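You operate a simulated robot arm through the tools that you are given. There is no shell and no other tool. Be economical: measure what you need, move in short steps, check, and stop when the job is done.

You are at the controls of a simulated robot arm. One attempt, no reset.

## Task
Tighten the blank's four bolts crosswise to the rating on the holder's plate.
Fine: use the key of that rating, then put it back on its mat. Set down upright: what you pick out.

The check looks at the end state, three seconds after you hand in, the way a careful person would. Anything else that was tipped, shoved, dropped, spilled or broken makes it a failure.

## Robot
A 6-joint arm with a two-finger parallel gripper on a trunk, on a base that drives. Base frame: it is fixed to the floor where the robot stands at the start and does not move with it; the origin is under the middle of the robot, x ahead of it, y to its left, z up; the surface under the hand at the start is at about z = 88. Readings come in cm, degrees, newtons and seconds.
With the tool pointing down near the work surface it reaches from about 26 to 66 cm from the robot's upright axis, wherever it stands. Its first joint turns from -166.0 to 166.0 degrees. Places, roughly: bolt four of the bolted blank [40, 20, 100]; bolt one of the bolted blank [50, 20, 100]; bolt three of the bolted blank [40, 30, 100]; bolt two of the bolted blank [50, 30, 100]; flange in the holder [40, 20, 100]. Payload 1.57 kg.
Tool frame: the origin (TCP) lies between the finger pads and is the grasp point; the fingertips stand 3 cm ahead of it; z points along the fingers, y is the line along which they close. Largest opening 11 cm; finger width 2.4, thickness 1.2; the body of the gripper, 4.8 by 11.2 cm, starts 7.8 cm behind the TCP.
Orientation is told as [roll, pitch, yaw] about the base's x, y, z axes, in that order, counted from this pose: with the fingers straight down and closing along the base's y, the tool's x points along the base's -x, its y along +y and its z along -z.

## Interface
- The arm moves only by the tool jog_arm. Its argument "series" is a list that holds one entry, the list of rows, each a list of 7 numbers: the shift along the base's x, y, z in cm, then the turn, a rotation vector about the base's x, y, z in degrees, then the opening, from 0 (shut) to 1 (fully open). In form: [[[dx, dy, dz, ax, ay, az, hand], ...]]. A call has 1 to 8 rows; each row is the pose to reach, as a shift and turn from the pose commanded when the call began. A row lasts 0.2 s, in which the tool goes at most 5 cm and 8.6 degrees; a call with a longer step from one row to the next is refused whole, and so is a gripper value outside its range. Where a pose cannot be reached the arm comes as near as it can. A force on the tool above 90 N (or 10 N above the force at the start of the call, whichever is more), or a blocked arm, ends the call early, and 0.2 s more pass. Each finger travels about 10.8 cm/s and halts on what it meets, pressing with about 30 N; the grip force reading is that of the motor and also rises with nothing between the fingers. The clock runs only during rows and for 0.2 s after the last one: add rows that repeat a pose to give the fingers time. The reply holds the time, the measured pose of the TCP, the force on the tool along the base axes, the opening and the grip force, in the units named above and with some noise, with the torque about the TCP (base axes, N m) and any sound that the robot's microphone picked up.
- Cameras (640 x 400 px; columns grow to the right, rows downward): "scene" is now at [5.22, 17.61, 173.67]; the picture's right is [0.44, -0.90, 0.00], its down [-0.63, -0.30, -0.72] and it looks along [0.65, 0.31, -0.70] (base axes); focal length 269 px, centre (320, 200). "wrist" rides on the gripper at [7, 1.6, -14.1] in the tool frame; the picture's right is [-0.23, 0.97, 0.00], its down [-0.86, -0.20, -0.48] and it looks along [-0.47, -0.11, 0.88] (tool axes); focal length 222 px, centre (320, 200). There is no depth. A picture from a camera that has moved, and an enlarged one, comes with that camera's place and axes in the base frame and with its lens.
- snapshot(camera): a new picture of that camera. No time passes.
- slide_trunk(by): slides the trunk up (or, below 0, down) by that many cm; the arm and the scene camera ride with it, the base frame stays. It gives what a move gives, with no picture.
- roll_base(legs): drives the robot by 1 to 6 legs, each [ahead, left, turn to the left] in cm, cm and degrees, along the robot's own axes; the way and the turn of a leg run together, so that a leg with both is an arc; at most 150 cm and 180 degrees a leg. The arm and the cameras ride along, it lands a little off, and it stops where it bumps. It gives what a move gives.
- turn_head(pan, tilt): turns the head with the scene camera to pan (to the left, within 120 degrees either way) and tilt (down, from -29 to 69), counted from straight ahead of the robot. It gives what a move gives.
- inspect(camera, box): a new picture of the part [left, top, right, bottom] of that camera's present view, enlarged. No time passes.
- finish_job(): hands the job in; it is judged then, once.

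Work in short steps. Places have to be worked out from the pictures, the camera data and where the tool is seen: move nearer, look again, correct. Check each grasp and each placing, and mend what went wrong. You have 120 turns and 78 pictures in all, those below and enlarged ones among them. Open the gripper and draw the arm clear of the work before you hand the job in, unless the task says otherwise; then end with one line.

The tools are called after "Request:" as name(argument=value, ...) on one line, values as JSON. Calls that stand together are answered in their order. jog_arm: Moves the arm, as the interface text tells. Its arguments: {"type":"object","properties":{"series":{"type":"array","items":{"type":"array","items":{"type":"array","items":{"type":"number"}}}}},"required":["series"]} The other tools are called the same way: slide_trunk (by) slides the trunk up or down; roll_base (legs) drives the base; turn_head (pan, tilt) turns the head that bears the scene camera; snapshot (camera) takes a picture; inspect (camera, box) takes an enlarged picture of a part of a camera's view; finish_job () hands the job in.

At the start:

```text
clock: 0.0
tool_pos: [33.41, 21.78, 133.32]
orientation: [0.0, -0.1, 0.0]
contact_force: [0.2, -0.8, 0.4]
torque: [0.01, 0.0, 0.0]
finger_gap: 10.98
gripper_force: 0.1
trunk travel left (down, up): [-32.5, 26.5]
robot x, y, heading: [0.02, -0.11, -0.1]
head pan, tilt: [27.9, 68.8]
```

scene: 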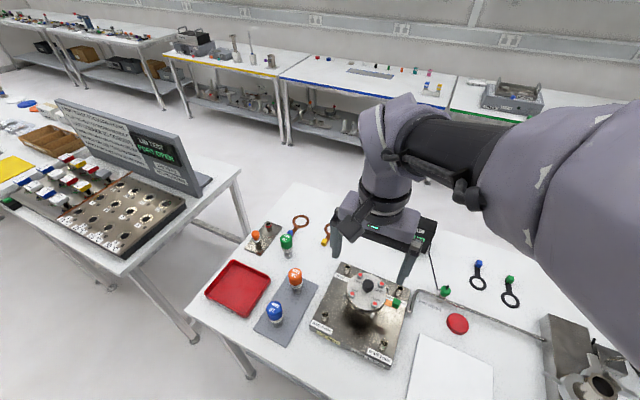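
wrist: 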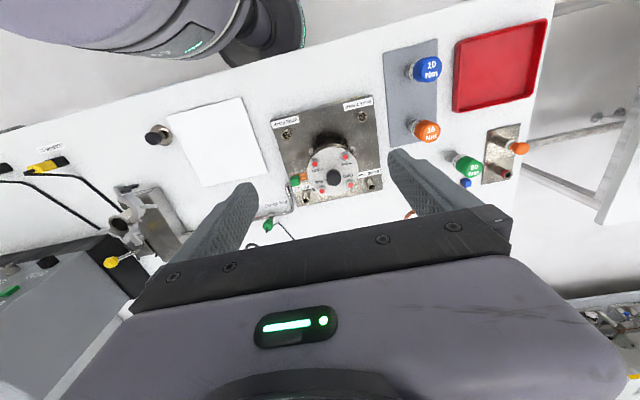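

The scene shows the holder with a plate, and knob-like keys of ratings 10, 16 and 80 or so. I enlarge the relevant parts first.

Request:
inspect(camera="scene", box=[190, 200, 430, 380])

Request:
inspect(camera="wrist", box=[260, 85, 400, 210])

Request:
inspect(camera="wrist", box=[370, 20, 550, 200])

```text
2.22 times, centred on (310, 290) of scene
camera zoom: at [5.22, 17.61, 173.67], right [0.44, -0.9, 0.0], down [-0.63, -0.3, -0.72], along [0.65, 0.31, -0.7], focal length 597 px, centre (342, 0)
```

zoom: 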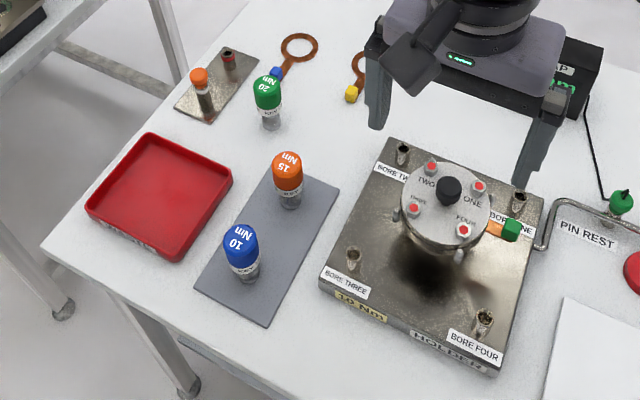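

```text
3.20 times, centred on (330, 148) of wrist
camera zoom: at [26.41, 23.3, 147.57], right [0.23, 0.97, 0.0], down [0.86, -0.2, 0.48], along [0.47, -0.11, -0.88], focal length 711 px, centre (288, 368)
```

zoom: 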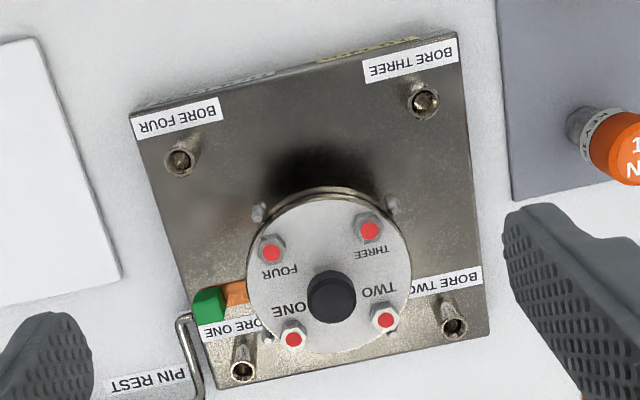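

```text
2.22 times, centred on (460, 110) of wrist
camera zoom: at [26.41, 23.3, 147.57], right [0.23, 0.97, 0.0], down [0.86, -0.2, 0.48], along [0.47, -0.11, -0.88], focal length 494 px, centre (9, 400)
```

zoom: 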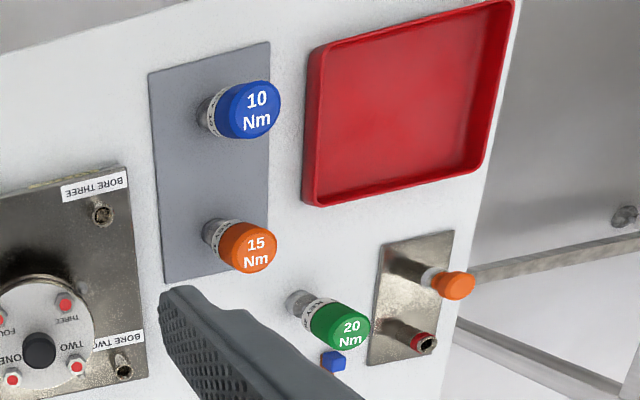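

The yellow rating plate on the holder's edge needs reading, along with the monitor and display.

Request:
inspect(camera="scene", box=[300, 300, 400, 370])

Request:
inspect(camera="scene", box=[50, 90, 210, 200])

```text
5.71 times, centred on (350, 335) of scene
camera zoom: at [5.22, 17.61, 173.67], right [0.44, -0.9, 0.0], down [-0.63, -0.3, -0.72], along [0.65, 0.31, -0.7], focal length 1536 px, centre (149, -571)
```

zoom: 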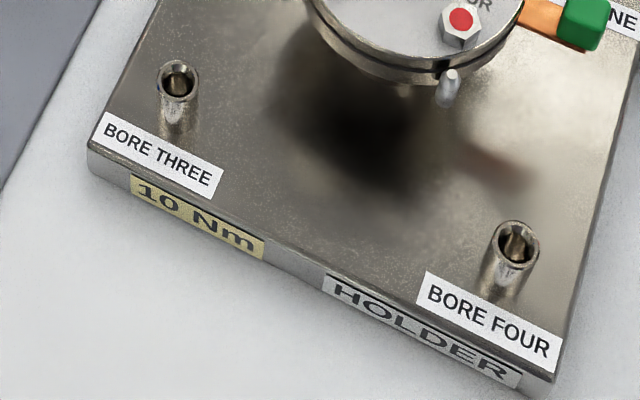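

```text
3.64 times, centred on (130, 145) of scene
camera zoom: at [5.22, 17.61, 173.67], right [0.44, -0.9, 0.0], down [-0.63, -0.3, -0.72], along [0.65, 0.31, -0.7], focal length 977 px, centre (1011, 400)
```

zoom: 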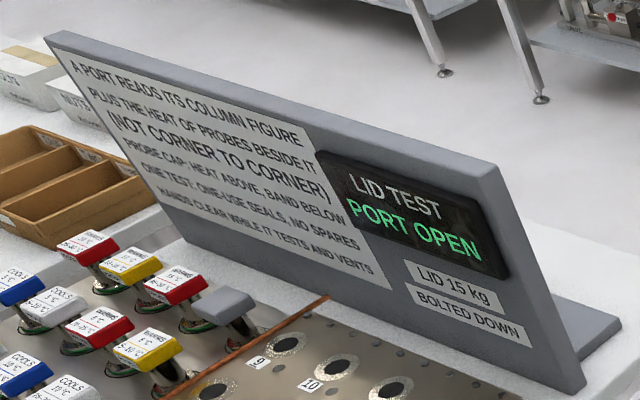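

The plate reads 10 Nm, so the blue key is the one. I judge it to stand at about (29.3, 42.8) with its top near z=102. I move above it and look.

Request:
jog_arm(series=[[[-0.7, 3.6, -2, 0, 0, 0, 1], [-1.4, 7.2, -4, 0, 0, 0, 1], [-2.1, 10.8, -6, 0, 0, 0, 1], [-2.8, 14.4, -8, 0, 0, 0, 1], [-3.5, 18, -10, 0, 0, 0, 1], [-4.1, 21, -12, 0, 0, 0, 1], [-4.1, 21, -12, 0, 0, 0, 1]]])

Request:
snapshot(camera="wrist")

Request:
snapshot(camera="scene")

```text
clock: 1.6
tool_pos: [29.34, 42.39, 121.14]
orientation: [0.0, 0.1, 0.0]
contact_force: [0.8, -0.9, 0.1]
torque: [0.02, 0.01, -0.01]
finger_gap: 10.99
gripper_force: 0.0
trunk travel left (down, up): [-32.5, 26.5]
robot x, y, heading: [-0.27, -0.29, 0.3]
head pan, tilt: [27.9, 68.8]
```

```text
70 pictures are left
camera wrist: at [22.41, 44.25, 135.45], right [0.23, 0.97, 0.0], down [0.85, -0.2, 0.48], along [0.47, -0.11, -0.88], focal length 222 px, centre (320, 200)
```

wrist: 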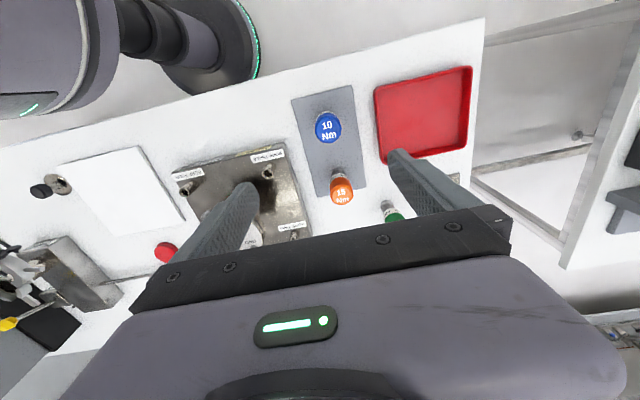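

```text
69 pictures are left
camera scene: at [2.76, 16.54, 170.66], right [0.47, -0.88, 0.0], down [-0.82, -0.44, -0.36], along [0.32, 0.17, -0.93], focal length 269 px, centre (320, 200)
```

scene: 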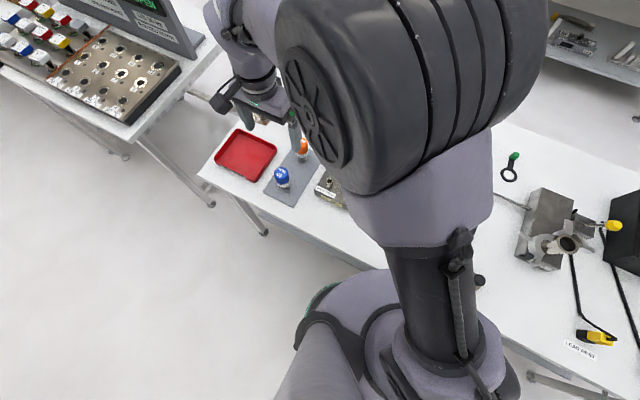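

Triangulating gives the blue cap at about (29.8, 44.1, 97). I take a close view to refine its height and position.

Request:
inspect(camera="wrist", box=[280, 70, 400, 220])

Request:
inspect(camera="scene", box=[230, 110, 350, 210])

```text
2.67 times, centred on (340, 145) of wrist
camera zoom: at [22.41, 44.25, 135.45], right [0.23, 0.97, 0.0], down [0.85, -0.2, 0.48], along [0.47, -0.11, -0.88], focal length 592 px, centre (267, 347)
```

zoom: 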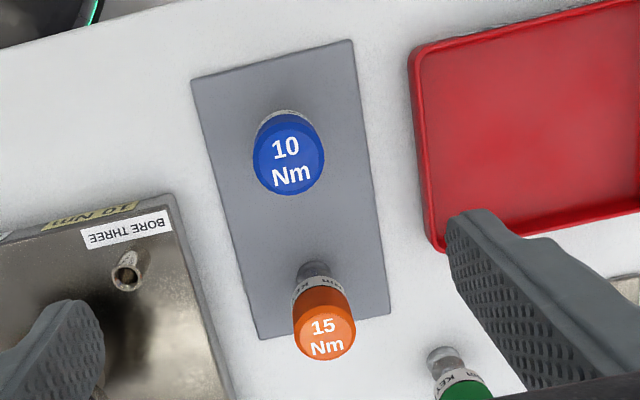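

```text
4.00 times, centred on (290, 160) of scene
camera zoom: at [2.76, 16.54, 170.66], right [0.47, -0.88, 0.0], down [-0.82, -0.44, -0.36], along [0.32, 0.17, -0.93], focal length 1075 px, centre (440, 360)
```

zoom: 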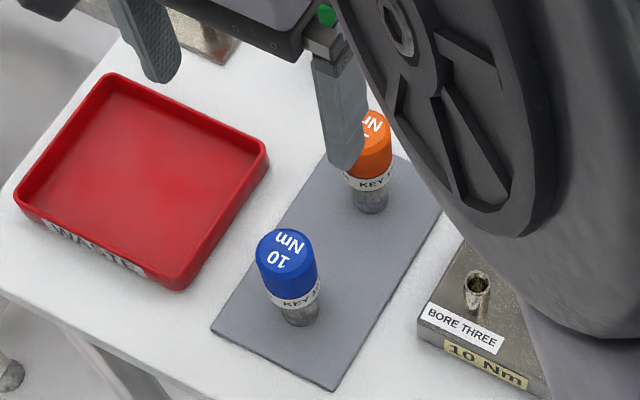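

Key top centre is refined to (29.7, 44.0, 98.9), mat at about 88. I line up above it, with the fingertips still clear of the cap.

Request:
jog_arm(series=[[[0.35, 1.6, -3, 0, 0, 0, 1], [0.35, 1.6, -7, 0, 0, 0, 1], [0.35, 1.6, -11, 0, 0, 0, 1], [0.35, 1.6, -15, 0, 0, 0, 1], [0.35, 1.6, -15, 0, 0, 0, 1]]])

Request:
snapshot(camera="wrist")

Request:
inspect(camera="scene", box=[200, 90, 360, 220])

```text
clock: 2.8
tool_pos: [29.48, 44.22, 106.52]
orientation: [0.0, 0.0, -0.1]
contact_force: [-0.1, 0.0, 0.0]
torque: [0.0, 0.0, 0.02]
finger_gap: 10.98
gripper_force: 0.1
trunk travel left (down, up): [-32.5, 26.5]
robot x, y, heading: [0.3, 0.45, 0.1]
head pan, tilt: [27.9, 68.8]
```

```text
66 pictures are left
camera wrist: at [22.54, 45.92, 120.77], right [0.23, 0.97, 0.0], down [0.86, -0.2, 0.48], along [0.47, -0.11, -0.88], focal length 222 px, centre (320, 200)
```

wrist: 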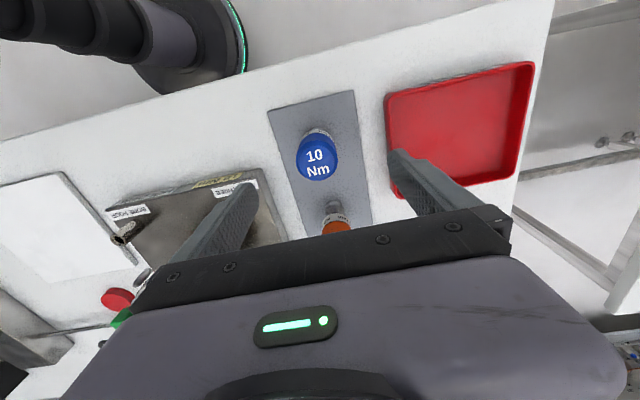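

```text
3.08 times, centred on (280, 155) of scene
camera zoom: at [2.76, 16.61, 170.65], right [0.47, -0.88, 0.0], down [-0.82, -0.44, -0.36], along [0.32, 0.17, -0.93], focal length 827 px, centre (443, 338)
```

zoom: 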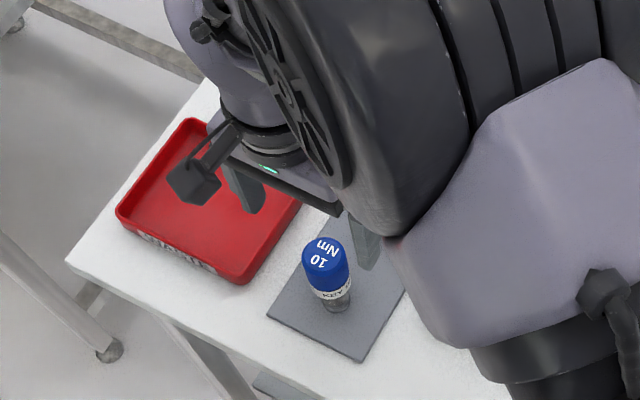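

The cap lies at about (29.4, 44.0), and the TCP is over it within a few mm. I descend to z≈96.8 and close.

Request:
jog_arm(series=[[[0, -0.2, -4, 0, 0, 0, 1], [0, -0.2, -7.5, 0, 0, 0, 1], [0, -0.2, -9.7, 0, 0, 0, 1], [0, -0.2, -9.7, 0, 0, 0, 0.5], [0, -0.2, -9.7, 0, 0, 0, 0.2], [0, -0.2, -9.7, 0, 0, 0, 0], [0, -0.2, -9.7, 0, 0, 0, 0], [0, -0.2, -9.7, 0, 0, 0, 0]]])

Request:
snapshot(camera="wrist")

```text
clock: 4.6
tool_pos: [29.63, 43.98, 96.76]
orientation: [-0.1, -0.1, 0.0]
contact_force: [-0.8, -0.6, -0.2]
torque: [-0.07, 0.01, 0.02]
finger_gap: 4.25
gripper_force: 30.0
trunk travel left (down, up): [-32.5, 26.5]
robot x, y, heading: [-0.09, 0.04, -0.2]
head pan, tilt: [27.9, 68.8]
```

```text
64 pictures are left
camera wrist: at [22.67, 45.6, 110.87], right [0.23, 0.97, 0.0], down [0.86, -0.2, 0.48], along [0.47, -0.11, -0.88], focal length 222 px, centre (320, 200)
```

wrist: 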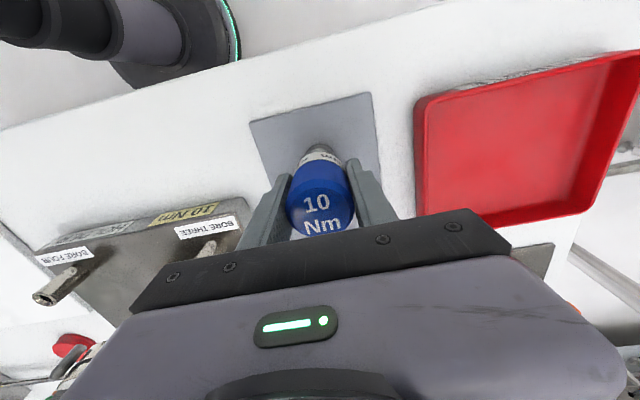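

The key is held (gap 4.25 cm). I lift it straight up and check it hangs in the grip.

Request:
jog_arm(series=[[[0, 0, 2, 0, 0, 0, 0], [0, 0, 6, 0, 0, 0, 0], [0, 0, 10, 0, 0, 0, 0], [0, 0, 14, 0, 0, 0, 0], [0, 0, 18, 0, 0, 0, 0], [2, -2.5, 20, 0, 0, 0, 0], [4.5, -6, 20, 0, 0, 0, 0], [4.5, -6, 20, 0, 0, 0, 0]]])

Request:
snapshot(camera="wrist")

```text
clock: 6.4
tool_pos: [34.29, 38.07, 116.45]
orientation: [0.0, 0.1, 0.0]
contact_force: [0.0, 0.6, -2.4]
torque: [0.0, 0.0, 0.01]
finger_gap: 4.24
gripper_force: 30.4
trunk travel left (down, up): [-32.5, 26.5]
robot x, y, heading: [0.16, 0.05, -0.0]
head pan, tilt: [27.9, 68.8]
```

```text
63 pictures are left
camera wrist: at [27.19, 39.88, 130.72], right [0.23, 0.97, 0.0], down [0.86, -0.2, 0.48], along [0.47, -0.11, -0.88], focal length 222 px, centre (320, 200)
```

wrist: 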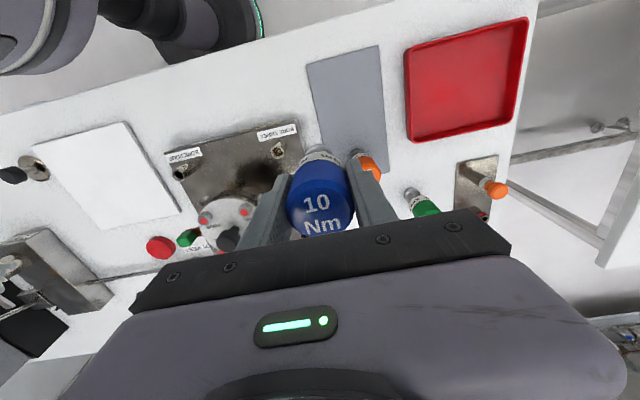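

The key is held firmly. Before going to the bolts I point the head at the flange to measure the bolts with both cameras.

Request:
turn_head(pan=15, tilt=52)

Request:
snapshot(camera="scene")

Request:
inspect(camera="wrist", box=[150, 120, 320, 260])

```text
clock: 7.2
tool_pos: [34.19, 38.13, 116.4]
orientation: [0.0, 0.0, 0.1]
contact_force: [0.1, 0.0, -2.7]
torque: [0.03, 0.03, 0.0]
finger_gap: 4.23
gripper_force: 29.7
trunk travel left (down, up): [-32.5, 26.5]
robot x, y, heading: [-0.01, 0.27, -0.2]
head pan, tilt: [15.0, 52.0]
```

```text
62 pictures are left
camera scene: at [5.1, 15.99, 172.57], right [0.26, -0.97, 0.0], down [-0.76, -0.2, -0.61], along [0.59, 0.16, -0.79], focal length 269 px, centre (320, 200)
```

scene: 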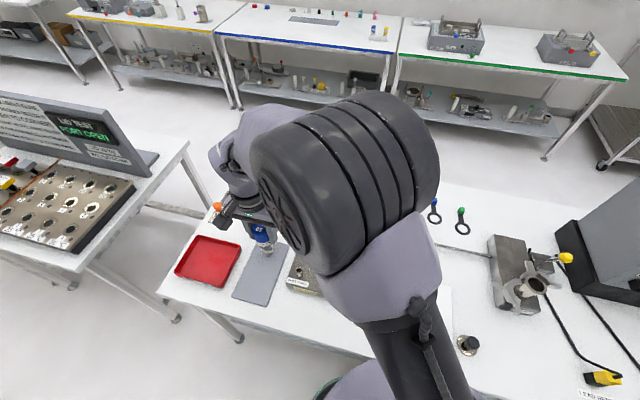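

```text
2.86 times, centred on (235, 190) of wrist
camera zoom: at [27.22, 39.85, 130.72], right [0.23, 0.97, 0.0], down [0.86, -0.2, 0.48], along [0.47, -0.11, -0.88], focal length 635 px, centre (563, 229)
```

zoom: 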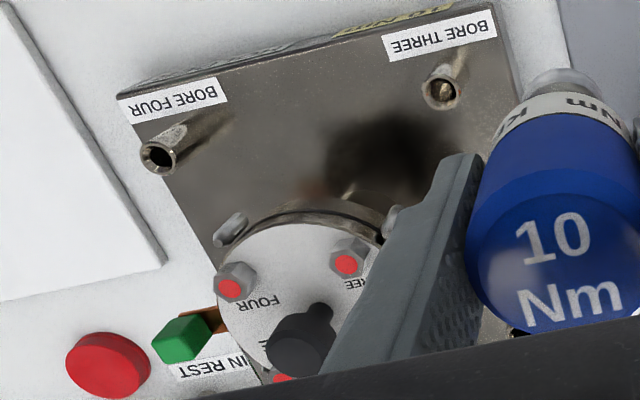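

Triangulated bolt heads: ONE (48.1,18.5), TWO (48.1,25.0), THREE (41.5,25.1), FOUR (41.6,18.6), tops at z≈102.9, knob top ≈104.5. I carry the key above bolt ONE with its foot well clear.

Request:
jog_arm(series=[[[2.5, -3.3, 1, 0, 0, 0, 0], [5, -6.6, 1, 0, 0, 0, 0], [7.5, -10, 1, 0, 0, 0, 0], [10, -13.4, 1, 0, 0, 0, 0], [12.5, -16.8, 1, 0, 0, 0, 0], [13.9, -19.6, 0, 0, 0, 0, 0], [13.9, -19.6, -1, 0, 0, 0, 0], [13.9, -19.6, -1, 0, 0, 0, 0]]])

Request:
turn_head(pan=28, tilt=50)

Request:
snapshot(camera="scene")

Request:
snapshot(camera="wrist")

```text
clock: 9.0
tool_pos: [47.93, 18.43, 115.68]
orientation: [0.1, 0.0, 0.1]
contact_force: [0.4, -0.2, -3.6]
torque: [0.02, -0.03, 0.0]
finger_gap: 4.22
gripper_force: 29.4
trunk travel left (down, up): [-32.5, 26.5]
robot x, y, heading: [-0.17, -0.16, 0.1]
head pan, tilt: [15.0, 52.0]
```

```text
clock: 9.7
tool_pos: [48.05, 18.41, 115.85]
orientation: [0.0, 0.0, 0.0]
contact_force: [-0.4, 0.1, -2.3]
torque: [0.0, -0.01, 0.01]
finger_gap: 4.22
gripper_force: 30.2
trunk travel left (down, up): [-32.5, 26.5]
robot x, y, heading: [-0.19, -0.11, 0.2]
head pan, tilt: [28.0, 50.0]
```

```text
60 pictures are left
camera scene: at [4.66, 17.64, 172.84], right [0.47, -0.88, 0.0], down [-0.68, -0.36, -0.64], along [0.57, 0.3, -0.77], focal length 269 px, centre (320, 200)
```

scene: 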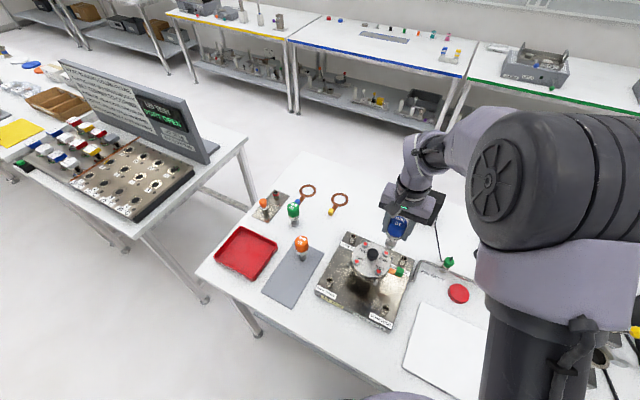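

```text
59 pictures are left
camera wrist: at [41.02, 20.13, 130.06], right [0.23, 0.97, 0.0], down [0.86, -0.2, 0.48], along [0.47, -0.11, -0.88], focal length 222 px, centre (320, 200)
```

wrist: 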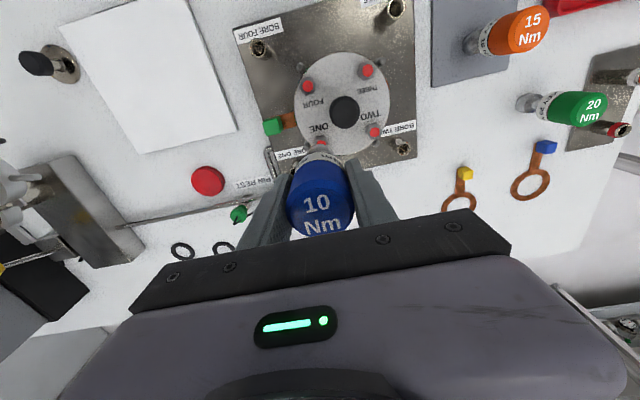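

Both cameras see the area; I zoom on key foot and bolts for a precise measure.

Request:
inspect(camera="scene", box=[340, 205, 430, 290])

Request:
inspect(camera="wrist", box=[270, 60, 400, 190])

```text
4.71 times, centred on (385, 248) of scene
camera zoom: at [4.66, 17.64, 172.84], right [0.47, -0.88, 0.0], down [-0.68, -0.36, -0.64], along [0.57, 0.3, -0.77], focal length 1265 px, centre (14, -24)
```

zoom: 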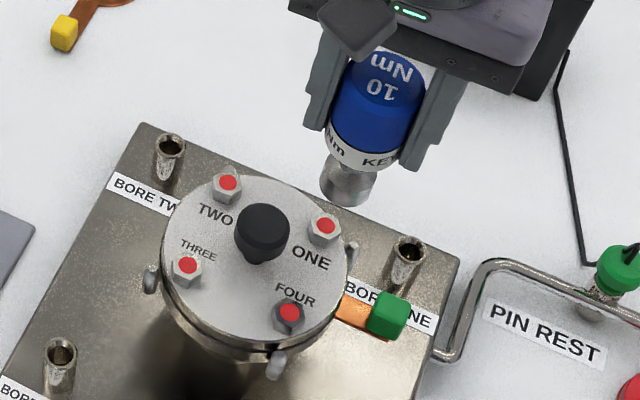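

```text
3.08 times, centred on (335, 125) of wrist
camera zoom: at [41.02, 20.13, 130.06], right [0.23, 0.97, 0.0], down [0.86, -0.2, 0.48], along [0.47, -0.11, -0.88], focal length 684 px, centre (274, 431)
```

zoom: 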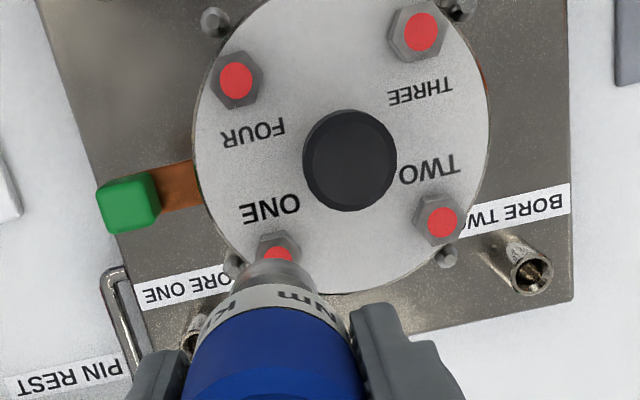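

Refined: ONE (47.9,18.6), TWO (47.9,25.05), THREE (41.4,25.1), FOUR (41.3,18.6); key foot is about 9 cm below the TCP. I lower to just above bolt ONE.

Request:
jog_arm(series=[[[-0.1, 0.2, -1, 0, 0, 0, 0], [-0.1, 0.2, -2, 0, 0, 0, 0], [-0.1, 0.2, -3, 0, 0, 0, 0], [-0.1, 0.2, -3, 0, 0, 0, 0]]])

Request:
inspect(camera="scene", box=[350, 210, 420, 270])

Request:
inspect(camera="wrist", box=[270, 60, 400, 190])

```text
clock: 10.7
tool_pos: [47.91, 18.71, 112.65]
orientation: [0.1, 0.0, 0.0]
contact_force: [0.0, -0.4, -2.2]
torque: [0.0, 0.01, -0.01]
finger_gap: 4.21
gripper_force: 30.0
trunk travel left (down, up): [-32.5, 26.5]
robot x, y, heading: [0.03, 0.09, -0.2]
head pan, tilt: [28.0, 50.0]
```

```text
6.67 times, centred on (385, 240) of scene
camera zoom: at [4.64, 17.63, 172.84], right [0.47, -0.88, 0.0], down [-0.68, -0.36, -0.64], along [0.57, 0.3, -0.77], focal length 1792 px, centre (-113, -67)
```

zoom: 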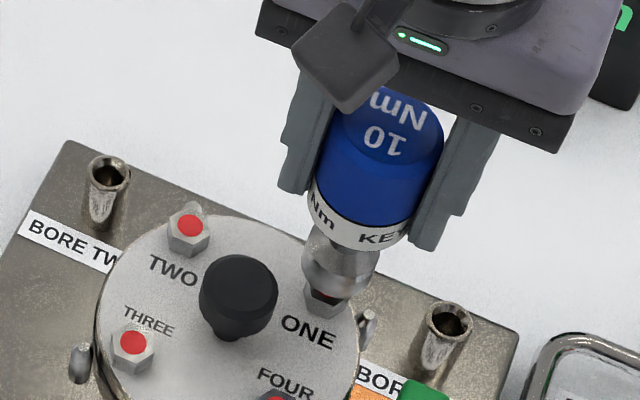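

```text
3.08 times, centred on (335, 125) of wrist
camera zoom: at [40.94, 20.32, 126.9], right [0.23, 0.97, 0.0], down [0.86, -0.2, 0.48], along [0.47, -0.11, -0.88], focal length 684 px, centre (274, 431)
```

zoom: 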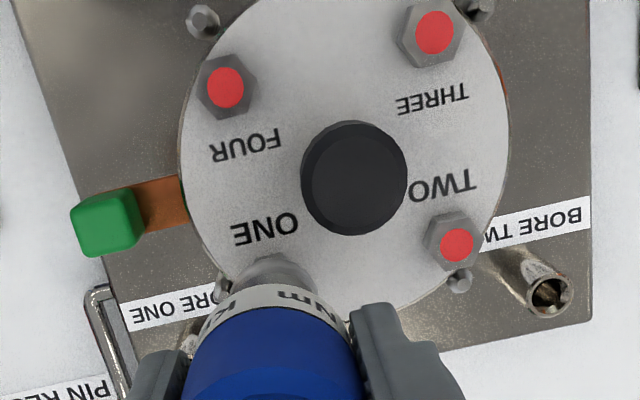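

The foot seems close over bolt ONE; I zoom more to check the lateral alignment.

Request:
inspect(camera="scene", box=[375, 235, 405, 260])

Request:
inspect(camera="wrist", box=[295, 120, 365, 170])

```text
16.00 times, centred on (390, 248) of scene
camera zoom: at [4.64, 17.63, 172.84], right [0.47, -0.88, 0.0], down [-0.68, -0.36, -0.64], along [0.57, 0.3, -0.77], focal length 4300 px, centre (-800, -560)
```

zoom: 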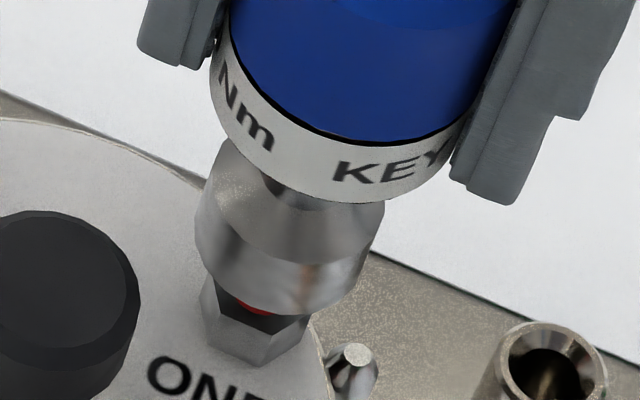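

```text
8.00 times, centred on (330, 145) of wrist
camera zoom: at [40.94, 20.32, 126.9], right [0.23, 0.97, 0.0], down [0.86, -0.2, 0.48], along [0.47, -0.11, -0.88], focal length 1777 px, centre (240, 640)
```

zoom: 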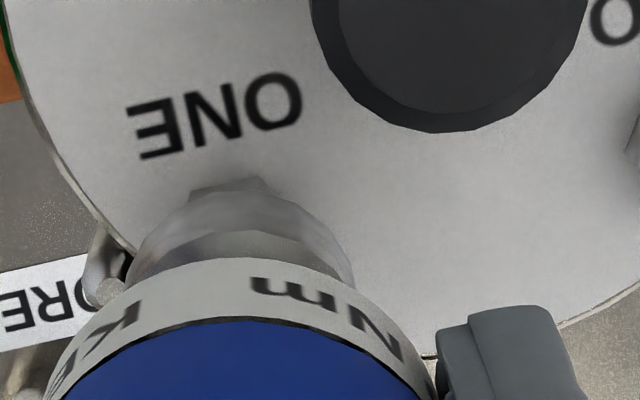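

The bolt appears about 0.3 cm nearer in x and 0.1 lower in y than the key's axis. I correct that and lower gently, watching the force.

Request:
jog_arm(series=[[[-0.3, -0.1, 0, 0, 0, 0, 0], [-0.3, -0.1, -0.4, 0, 0, 0, 0], [-0.3, -0.1, -0.7, 0, 0, 0, 0], [-0.3, -0.1, -1.0, 0, 0, 0, 0]]])

Request:
inspect(camera="scene", box=[375, 235, 405, 260])

```text
clock: 11.7
tool_pos: [47.69, 18.58, 111.54]
orientation: [-0.1, -0.1, 0.0]
contact_force: [-0.7, -0.5, -2.2]
torque: [0.0, 0.01, 0.01]
finger_gap: 4.21
gripper_force: 30.3
trunk travel left (down, up): [-32.5, 26.5]
robot x, y, heading: [-0.31, -0.05, -0.2]
head pan, tilt: [28.0, 50.0]
```

```text
16.00 times, centred on (390, 248) of scene
camera zoom: at [4.67, 17.65, 172.84], right [0.47, -0.88, 0.0], down [-0.68, -0.36, -0.64], along [0.57, 0.3, -0.77], focal length 4300 px, centre (-800, -560)
```

zoom: 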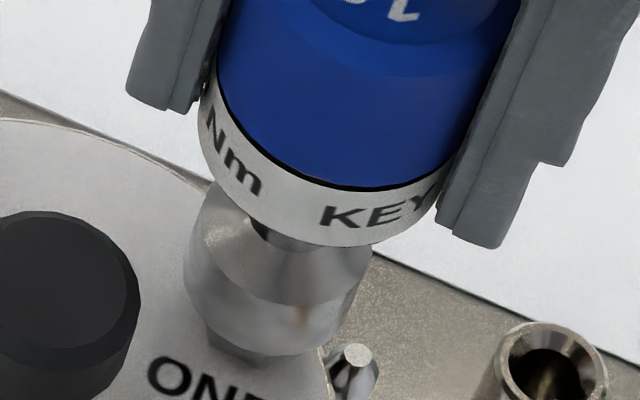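

No contact force yet, and the socket is over the bolt head. I keep lowering in small steps.

Request:
jog_arm(series=[[[0, 0, -0.2, 0, 0, 0, 0], [0, 0, -0.4, 0, 0, 0, 0], [0, 0, -0.6, 0, 0, 0, 0]]])

Request:
inspect(camera="scene", box=[375, 235, 405, 260])

```text
clock: 12.5
tool_pos: [47.67, 18.69, 111.1]
orientation: [-0.1, 0.0, 0.0]
contact_force: [0.2, 0.1, -2.1]
torque: [0.01, -0.01, 0.0]
finger_gap: 4.21
gripper_force: 29.7
trunk travel left (down, up): [-32.5, 26.5]
robot x, y, heading: [-0.02, 0.2, -0.2]
head pan, tilt: [28.0, 50.0]
```

```text
16.00 times, centred on (390, 248) of scene
camera zoom: at [4.67, 17.64, 172.84], right [0.47, -0.88, 0.0], down [-0.68, -0.36, -0.64], along [0.57, 0.3, -0.77], focal length 4300 px, centre (-800, -560)
```

zoom: 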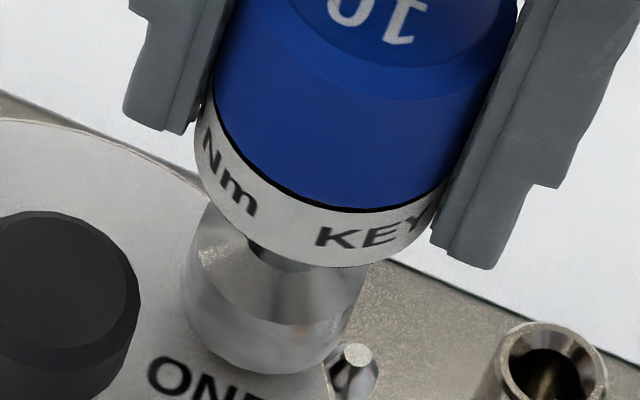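

Still free; I lower further in 0.15 cm steps until it seats.

Request:
jog_arm(series=[[[0, 0, -0.15, 0, 0, 0, 0], [0, 0, -0.3, 0, 0, 0, 0], [0, 0, -0.3, 0, 0, 0, 0]]])

```text
clock: 13.3
tool_pos: [47.66, 18.45, 110.96]
orientation: [0.1, -0.2, 0.0]
contact_force: [-0.7, 1.1, 21.5]
torque: [0.15, -0.15, 0.01]
finger_gap: 4.2
gripper_force: 30.3
trunk travel left (down, up): [-32.5, 26.5]
robot x, y, heading: [0.16, -0.15, 0.1]
head pan, tilt: [28.0, 50.0]
```

Contact at about 21 N. I start turning clockwise a little and watch the torque.

Request:
jog_arm(series=[[[0, 0, 0, 0, 0, -5, 0], [0, 0, 0, 0, 0, -10, 0], [0, 0, 0, 0, 0, -15, 0], [0, 0, 0, 0, 0, -20, 0]]])

Request:
inspect(camera="scene", box=[375, 235, 405, 260])

```text
clock: 14.3
tool_pos: [47.51, 18.52, 110.82]
orientation: [0.1, -0.1, -20.1]
contact_force: [2.5, 4.6, 31.4]
torque: [0.46, -0.62, 0.1]
finger_gap: 4.23
gripper_force: 29.3
trunk travel left (down, up): [-32.5, 26.5]
robot x, y, heading: [-0.24, -0.24, -0.1]
head pan, tilt: [28.0, 50.0]
```

```text
16.00 times, centred on (390, 248) of scene
camera zoom: at [4.4, 17.62, 172.86], right [0.47, -0.88, 0.0], down [-0.68, -0.36, -0.64], along [0.57, 0.3, -0.77], focal length 4300 px, centre (-800, -560)
```

zoom: 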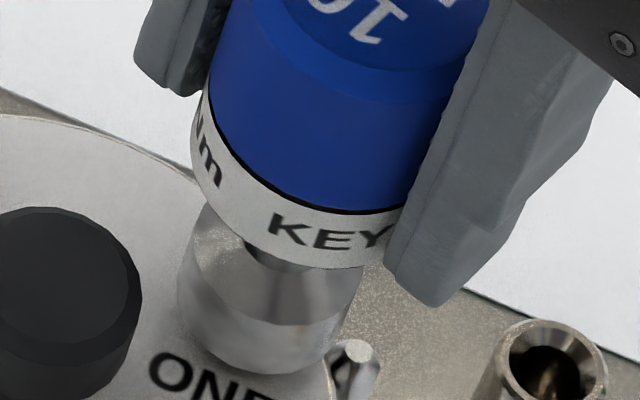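

The force is modest and the key turns with the hand. I relieve the press slightly and turn on, watching for torque or a click.

Request:
jog_arm(series=[[[0, 0.05, 0.1, 0, 0, -6, 0], [0, 0.05, 0.1, 0, 0, -12, 0], [0, 0.05, 0.1, 0, 0, -18, 0], [0, 0.05, 0.1, 0, 0, -24, 0], [0, 0.05, 0.1, 0, 0, -30, 0]]])

```text
clock: 15.5
tool_pos: [47.55, 18.7, 110.92]
orientation: [0.0, -0.1, -50.2]
contact_force: [2.3, 11.0, 17.7]
torque: [0.92, -0.46, 0.1]
finger_gap: 4.21
gripper_force: 30.1
trunk travel left (down, up): [-32.5, 26.5]
robot x, y, heading: [-0.12, 0.36, 0.2]
head pan, tilt: [28.0, 50.0]
```

The bolt pushes the socket toward +y (11 N), so I shift +0.2 in y and go on turning.

Request:
jog_arm(series=[[[0.05, 0.2, 0, 0, 0, -6, 0], [0.05, 0.2, 0, 0, 0, -12, 0], [0.05, 0.2, 0, 0, 0, -18, 0], [0.05, 0.2, 0, 0, 0, -24, 0], [0.05, 0.2, 0, 0, 0, -30, 0]]])

Request:
inspect(camera="scene", box=[360, 220, 410, 260])

```text
clock: 16.7
tool_pos: [47.74, 18.79, 110.92]
orientation: [0.0, 0.1, -80.2]
contact_force: [5.7, 3.1, 12.4]
torque: [0.16, -0.52, 0.07]
finger_gap: 4.24
gripper_force: 29.8
trunk travel left (down, up): [-32.5, 26.5]
robot x, y, heading: [-0.11, 0.19, 0.2]
head pan, tilt: [28.0, 50.0]
```

```text
10.00 times, centred on (385, 240) of scene
camera zoom: at [4.63, 17.66, 172.84], right [0.47, -0.88, 0.0], down [-0.68, -0.36, -0.64], along [0.57, 0.3, -0.77], focal length 2688 px, centre (-330, -200)
```

zoom: 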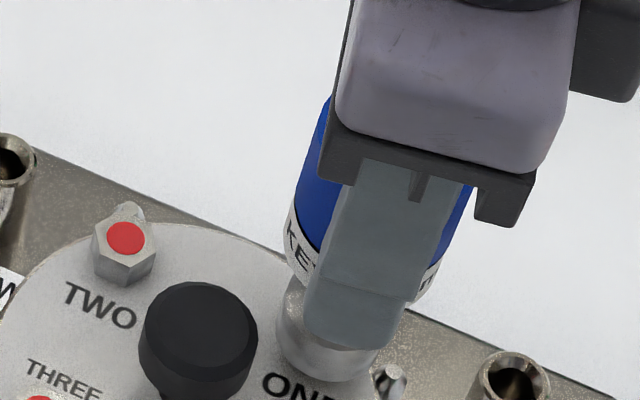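

Torque about z is still about 0.1 with no click yet. I keep turning.

Request:
jog_arm(series=[[[0.1, 0.05, 0, 0, 0, -7, 0], [0.1, 0.05, 0, 0, 0, -14, 0], [0.1, 0.05, 0, 0, 0, -21, 0], [0.1, 0.05, 0, 0, 0, -28, 0], [0.1, 0.05, 0, 0, 0, -35, 0], [0.1, 0.05, 0, 0, 0, -42, 0]]])

```text
clock: 18.1
tool_pos: [47.88, 18.8, 110.75]
orientation: [-0.1, 0.1, -122.2]
contact_force: [4.3, -1.2, -1.1]
torque: [-0.12, -0.3, 0.02]
finger_gap: 4.21
gripper_force: 29.9
trunk travel left (down, up): [-32.5, 26.5]
robot x, y, heading: [0.44, -0.08, 0.0]
head pan, tilt: [28.0, 50.0]
```

The vertical force vanished, which suggests the socket just dropped onto the hex. I lower a bit to seat it.

Request:
jog_arm(series=[[[0, 0, -0.2, 0, 0, 0, 0], [0, 0, -0.4, 0, 0, 0, 0], [0, 0, -0.4, 0, 0, 0, 0]]])

Request:
inspect(camera="scene", box=[360, 220, 410, 260])

```text
clock: 18.9
tool_pos: [47.9, 18.67, 110.3]
orientation: [-0.1, 0.0, -122.0]
contact_force: [6.6, -7.2, -3.6]
torque: [-0.49, -0.53, -0.01]
finger_gap: 4.25
gripper_force: 30.1
trunk travel left (down, up): [-32.5, 26.5]
robot x, y, heading: [-0.04, 0.22, -0.0]
head pan, tilt: [28.0, 50.0]
```

```text
10.00 times, centred on (385, 240) of scene
camera zoom: at [4.82, 17.52, 172.83], right [0.47, -0.88, 0.0], down [-0.68, -0.36, -0.64], along [0.57, 0.3, -0.77], focal length 2688 px, centre (-330, -200)
```

zoom: 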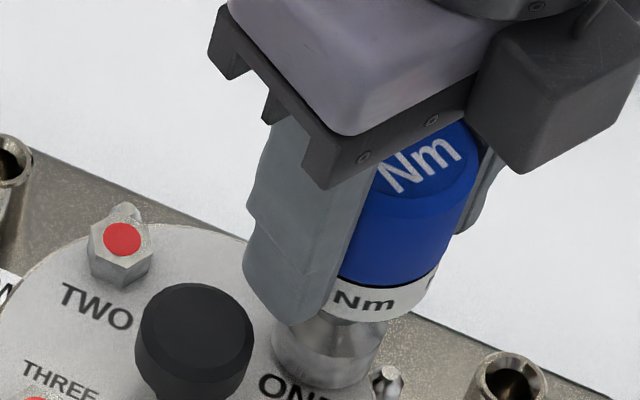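

It sank another 0.45 cm freely, so it's engaged on the hex. I ease the side force, lower slightly more and turn gently.

Request:
jog_arm(series=[[[0.1, -0.1, -0.2, 0, 0, 0, 0], [0.1, -0.1, -0.2, 0, 0, -4, 0], [0.1, -0.1, -0.2, 0, 0, -8, 0], [0.1, -0.1, -0.2, 0, 0, -12, 0]]])

```text
clock: 19.9
tool_pos: [47.89, 18.64, 110.11]
orientation: [-0.1, -0.1, -134.0]
contact_force: [5.3, -7.3, -4.4]
torque: [-0.49, -0.43, 0.1]
finger_gap: 4.24
gripper_force: 29.5
trunk travel left (down, up): [-32.5, 26.5]
robot x, y, heading: [0.15, 0.21, 0.2]
head pan, tilt: [28.0, 50.0]
```

Torque about z is small still. I go on turning with a touch more downward motion.

Request:
jog_arm(series=[[[0.1, -0.1, -0.1, 0, 0, -5, 0], [0.1, -0.1, -0.2, 0, 0, -10, 0], [0.1, -0.1, -0.2, 0, 0, -15, 0], [0.1, -0.1, -0.2, 0, 0, -20, 0], [0.1, -0.1, -0.2, 0, 0, -25, 0]]])

Request:
inspect(camera="scene", box=[360, 220, 410, 260])

```text
clock: 21.1
tool_pos: [47.83, 18.59, 110.1]
orientation: [0.0, 0.1, -159.2]
contact_force: [-1.7, 1.1, 1.5]
torque: [0.04, 0.13, 0.19]
finger_gap: 4.25
gripper_force: 30.0
trunk travel left (down, up): [-32.5, 26.5]
robot x, y, heading: [0.1, 0.27, -0.2]
head pan, tilt: [28.0, 50.0]
```

```text
10.00 times, centred on (385, 240) of scene
camera zoom: at [4.59, 17.64, 172.84], right [0.47, -0.88, 0.0], down [-0.68, -0.36, -0.64], along [0.57, 0.3, -0.77], focal length 2688 px, centre (-330, -200)
```

zoom: 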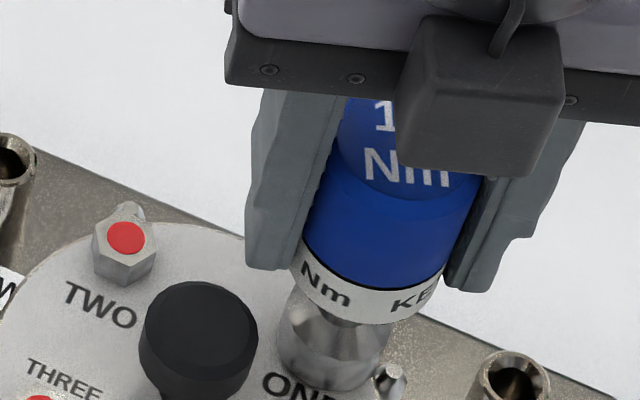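

The key turns with the hand (the cap text has rotated about 160°), and the torque is climbing to 0.19. I continue.

Request:
jog_arm(series=[[[0, 0, 0, 0, 0, -4, 0], [0, 0, 0, 0, 0, -8, 0], [0, 0, 0, 0, 0, -12, 0], [0, 0, 0, 0, 0, -16, 0]]])

```text
clock: 22.1
tool_pos: [50.42, 14.54, 111.09]
orientation: [-3.2, -0.9, -173.1]
contact_force: [-1.0, 3.9, 8.8]
torque: [0.81, 0.39, -0.07]
finger_gap: 5.26
gripper_force: 29.9
out of reach, approached as far as the arm can: row 2, 3, 4
trunk travel left (down, up): [-32.5, 26.5]
robot x, y, heading: [0.11, 0.08, -0.4]
head pan, tilt: [28.0, 50.0]
```

The wrist hit its limit and the hand shifted; the gap changed. I look at once.

Request:
snapshot(camera="scene")

Request:
inspect(camera="scene", box=[345, 200, 435, 270])

Request:
snapshot(camera="wrist")

```text
46 pictures are left
camera scene: at [4.79, 17.16, 172.92], right [0.47, -0.88, 0.0], down [-0.68, -0.36, -0.64], along [0.57, 0.3, -0.77], focal length 269 px, centre (320, 200)
```

scene: 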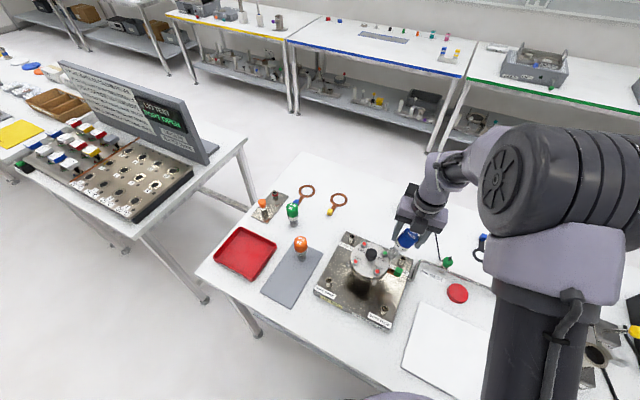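

```text
5.71 times, centred on (390, 235) of scene
camera zoom: at [4.79, 17.16, 172.92], right [0.47, -0.88, 0.0], down [-0.68, -0.36, -0.64], along [0.57, 0.3, -0.77], focal length 1536 px, centre (-80, 0)
```

zoom: 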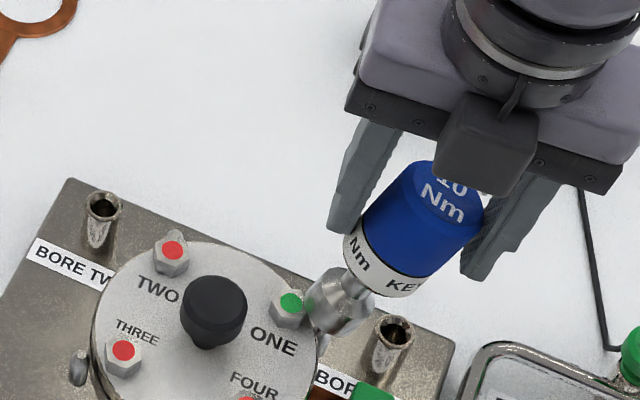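

```text
44 pictures are left
camera wrist: at [57.91, 13.08, 125.1], right [-0.11, -0.99, -0.05], down [-0.86, 0.07, 0.5], along [-0.5, 0.1, -0.86], focal length 222 px, centre (320, 200)
```

wrist: 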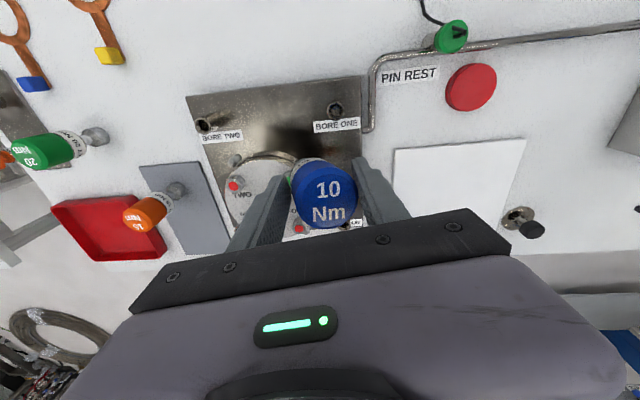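

Bolt ONE shows green now, but the key tilted in the grip and its socket slid off the bolt. I lift slowly and straight up so the pads can square it again.

Request:
jog_arm(series=[[[0, 0, 0.5, 0, 0, 0, 0], [0, 0, 1, 0, 0, 0, 0], [0, 0, 1.5, 0, 0, 0, 0], [0, 0, 2, 0, 0, 0, 0]]])

Request:
inspect(camera="scene", box=[345, 200, 435, 270])

```text
clock: 23.1
tool_pos: [49.95, 15.14, 112.73]
orientation: [-3.1, -1.2, -172.9]
contact_force: [0.3, -0.6, -2.5]
torque: [0.02, -0.04, 0.02]
finger_gap: 4.19
gripper_force: 30.0
trunk travel left (down, up): [-32.5, 26.5]
robot x, y, heading: [-0.19, -0.1, 0.1]
head pan, tilt: [28.0, 50.0]
```

```text
5.71 times, centred on (390, 235) of scene
camera zoom: at [4.64, 17.64, 172.84], right [0.47, -0.88, 0.0], down [-0.68, -0.36, -0.64], along [0.57, 0.3, -0.77], focal length 1536 px, centre (-80, 0)
```

zoom: 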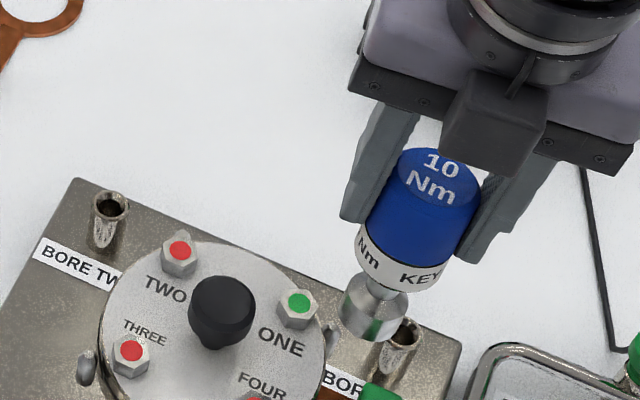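

The key squared itself and hangs upright again (gap 4.19). ONE is green. I lift clear and begin unwinding the wrist.

Request:
jog_arm(series=[[[0, 0, 1.5, 0, 0, 0, 0], [0, 0, 3.5, 0, 0, 0, 0], [0, 0, 5.5, 0, 0, 0, 0], [0, 0, 5.5, 0, 0, 8, 0], [0, 0, 5.5, 0, 0, 16, 0], [0, 0, 5.5, 0, 0, 24, 0], [0, 0, 5.5, 0, 0, 32, 0], [0, 0, 5.5, 0, 0, 40, 0]]])

```text
clock: 24.9
tool_pos: [50.03, 15.07, 118.33]
orientation: [-3.1, -1.3, -132.7]
contact_force: [0.3, 0.0, -2.2]
torque: [0.0, -0.04, 0.0]
finger_gap: 4.19
gripper_force: 30.4
trunk travel left (down, up): [-32.5, 26.5]
robot x, y, heading: [0.14, 0.41, -0.0]
head pan, tilt: [28.0, 50.0]
```

The hand is slightly tilted (-3.1, -1.3), which I'll undo. I carry the key high over toward bolt THREE while unwinding.

Request:
jog_arm(series=[[[-1.1, 1.2, 0, 0, 0, 8, 0], [-2.2, 2.5, 0, 0, 0, 16, 0], [-3.3, 3.7, 0, 0, 0, 24, 0], [-4.4, 5, 0, 0, 0, 32, 0], [-5.5, 6.2, 0, 0, 0, 40, 0], [-6.6, 7.5, 0, 0, 0, 48, 0], [-7.7, 8.7, 0, 0, 0, 56, 0], [-8.6, 10, 0, 0, 0, 64, 0]]])

```text
clock: 26.7
tool_pos: [41.22, 24.94, 118.17]
orientation: [-2.9, -1.4, -68.8]
contact_force: [0.1, 0.6, -1.9]
torque: [0.03, 0.0, 0.03]
finger_gap: 4.17
gripper_force: 30.1
trunk travel left (down, up): [-32.5, 26.5]
robot x, y, heading: [0.28, -0.39, -0.0]
head pan, tilt: [28.0, 50.0]
```

I undo the tilt first.

Request:
jog_arm(series=[[[0.2, 0.15, 0, 2.34, -2.31, 0, 0], [0.2, 0.15, 0, 2.34, -2.31, 0, 0]]])

Request:
jog_arm(series=[[[0, 0, 0, 0, 0, 8, 0], [0, 0, 0, 0, 0, 16, 0], [0, 0, -1, 0, 0, 24, 0], [0, 0, -2, 0, 0, 24, 0], [0, 0, -2, 0, 0, 24, 0]]])

Request:
snapshot(camera="scene")

Request:
snapshot(camera="wrist")

```text
clock: 27.3
tool_pos: [41.58, 25.14, 118.35]
orientation: [-0.1, 0.1, -68.9]
contact_force: [0.9, 0.2, -2.0]
torque: [0.01, 0.07, -0.04]
finger_gap: 4.18
gripper_force: 30.4
trunk travel left (down, up): [-32.5, 26.5]
robot x, y, heading: [0.02, -0.24, -0.1]
head pan, tilt: [28.0, 50.0]
```

```text
clock: 28.5
tool_pos: [41.63, 25.2, 116.15]
orientation: [-0.1, 0.0, -44.9]
contact_force: [0.5, 0.3, -2.5]
torque: [0.01, -0.01, 0.0]
finger_gap: 4.18
gripper_force: 30.7
trunk travel left (down, up): [-32.5, 26.5]
robot x, y, heading: [-0.01, 0.32, 0.0]
head pan, tilt: [28.0, 50.0]
```

```text
42 pictures are left
camera scene: at [4.65, 17.64, 172.84], right [0.47, -0.88, 0.0], down [-0.68, -0.36, -0.64], along [0.57, 0.3, -0.77], focal length 269 px, centre (320, 200)
```

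scene: 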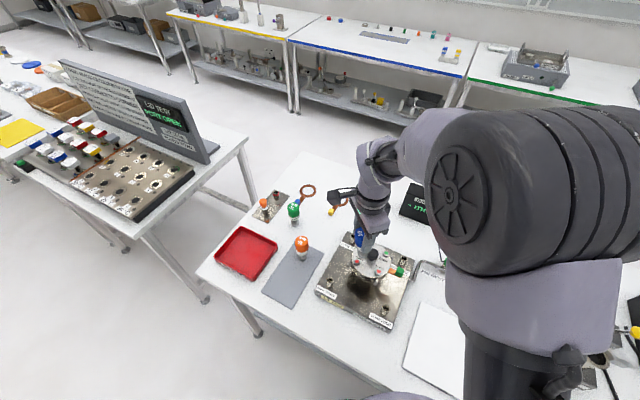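

```text
41 pictures are left
camera wrist: at [37.79, 31.25, 130.44], right [0.85, 0.53, 0.0], down [0.47, -0.75, 0.48], along [0.25, -0.41, -0.88], focal length 222 px, centre (320, 200)
```

wrist: 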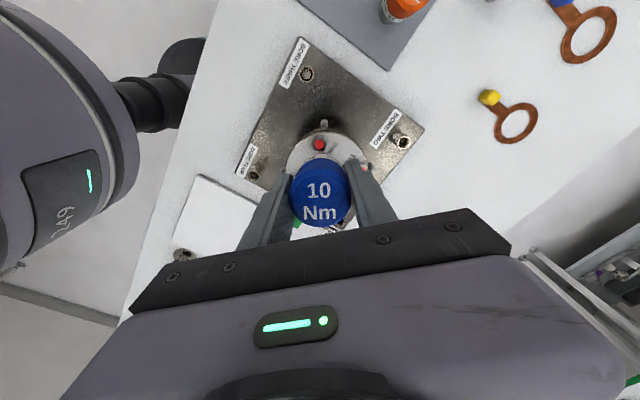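

I check key foot against bolt THREE in both views.

Request:
inspect(camera="scene", box=[340, 225, 400, 280])

Request:
inspect(camera="wrist", box=[270, 110, 370, 190])

```text
7.27 times, centred on (370, 252) of scene
camera zoom: at [4.65, 17.64, 172.84], right [0.47, -0.88, 0.0], down [-0.68, -0.36, -0.64], along [0.57, 0.3, -0.77], focal length 1955 px, centre (-44, -182)
```

zoom: 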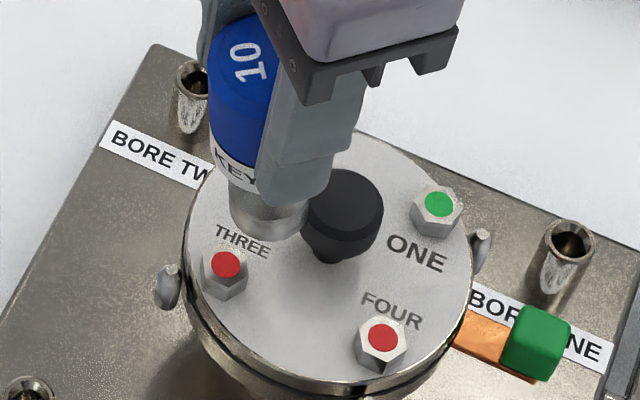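

```text
5.00 times, centred on (320, 150) of wrist
camera zoom: at [37.79, 31.25, 130.44], right [0.85, 0.53, 0.0], down [0.47, -0.75, 0.48], along [0.25, -0.41, -0.88], focal length 1111 px, centre (320, 450)
```

zoom: 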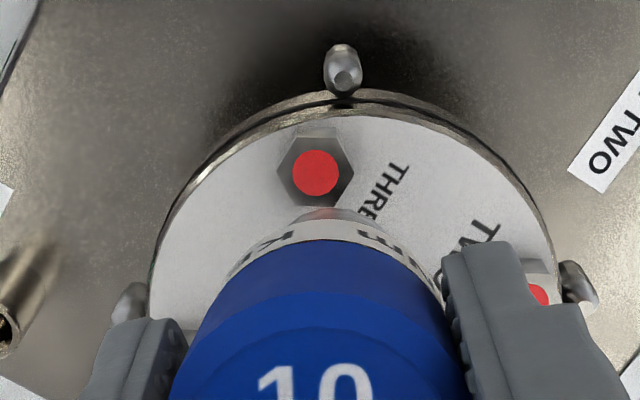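

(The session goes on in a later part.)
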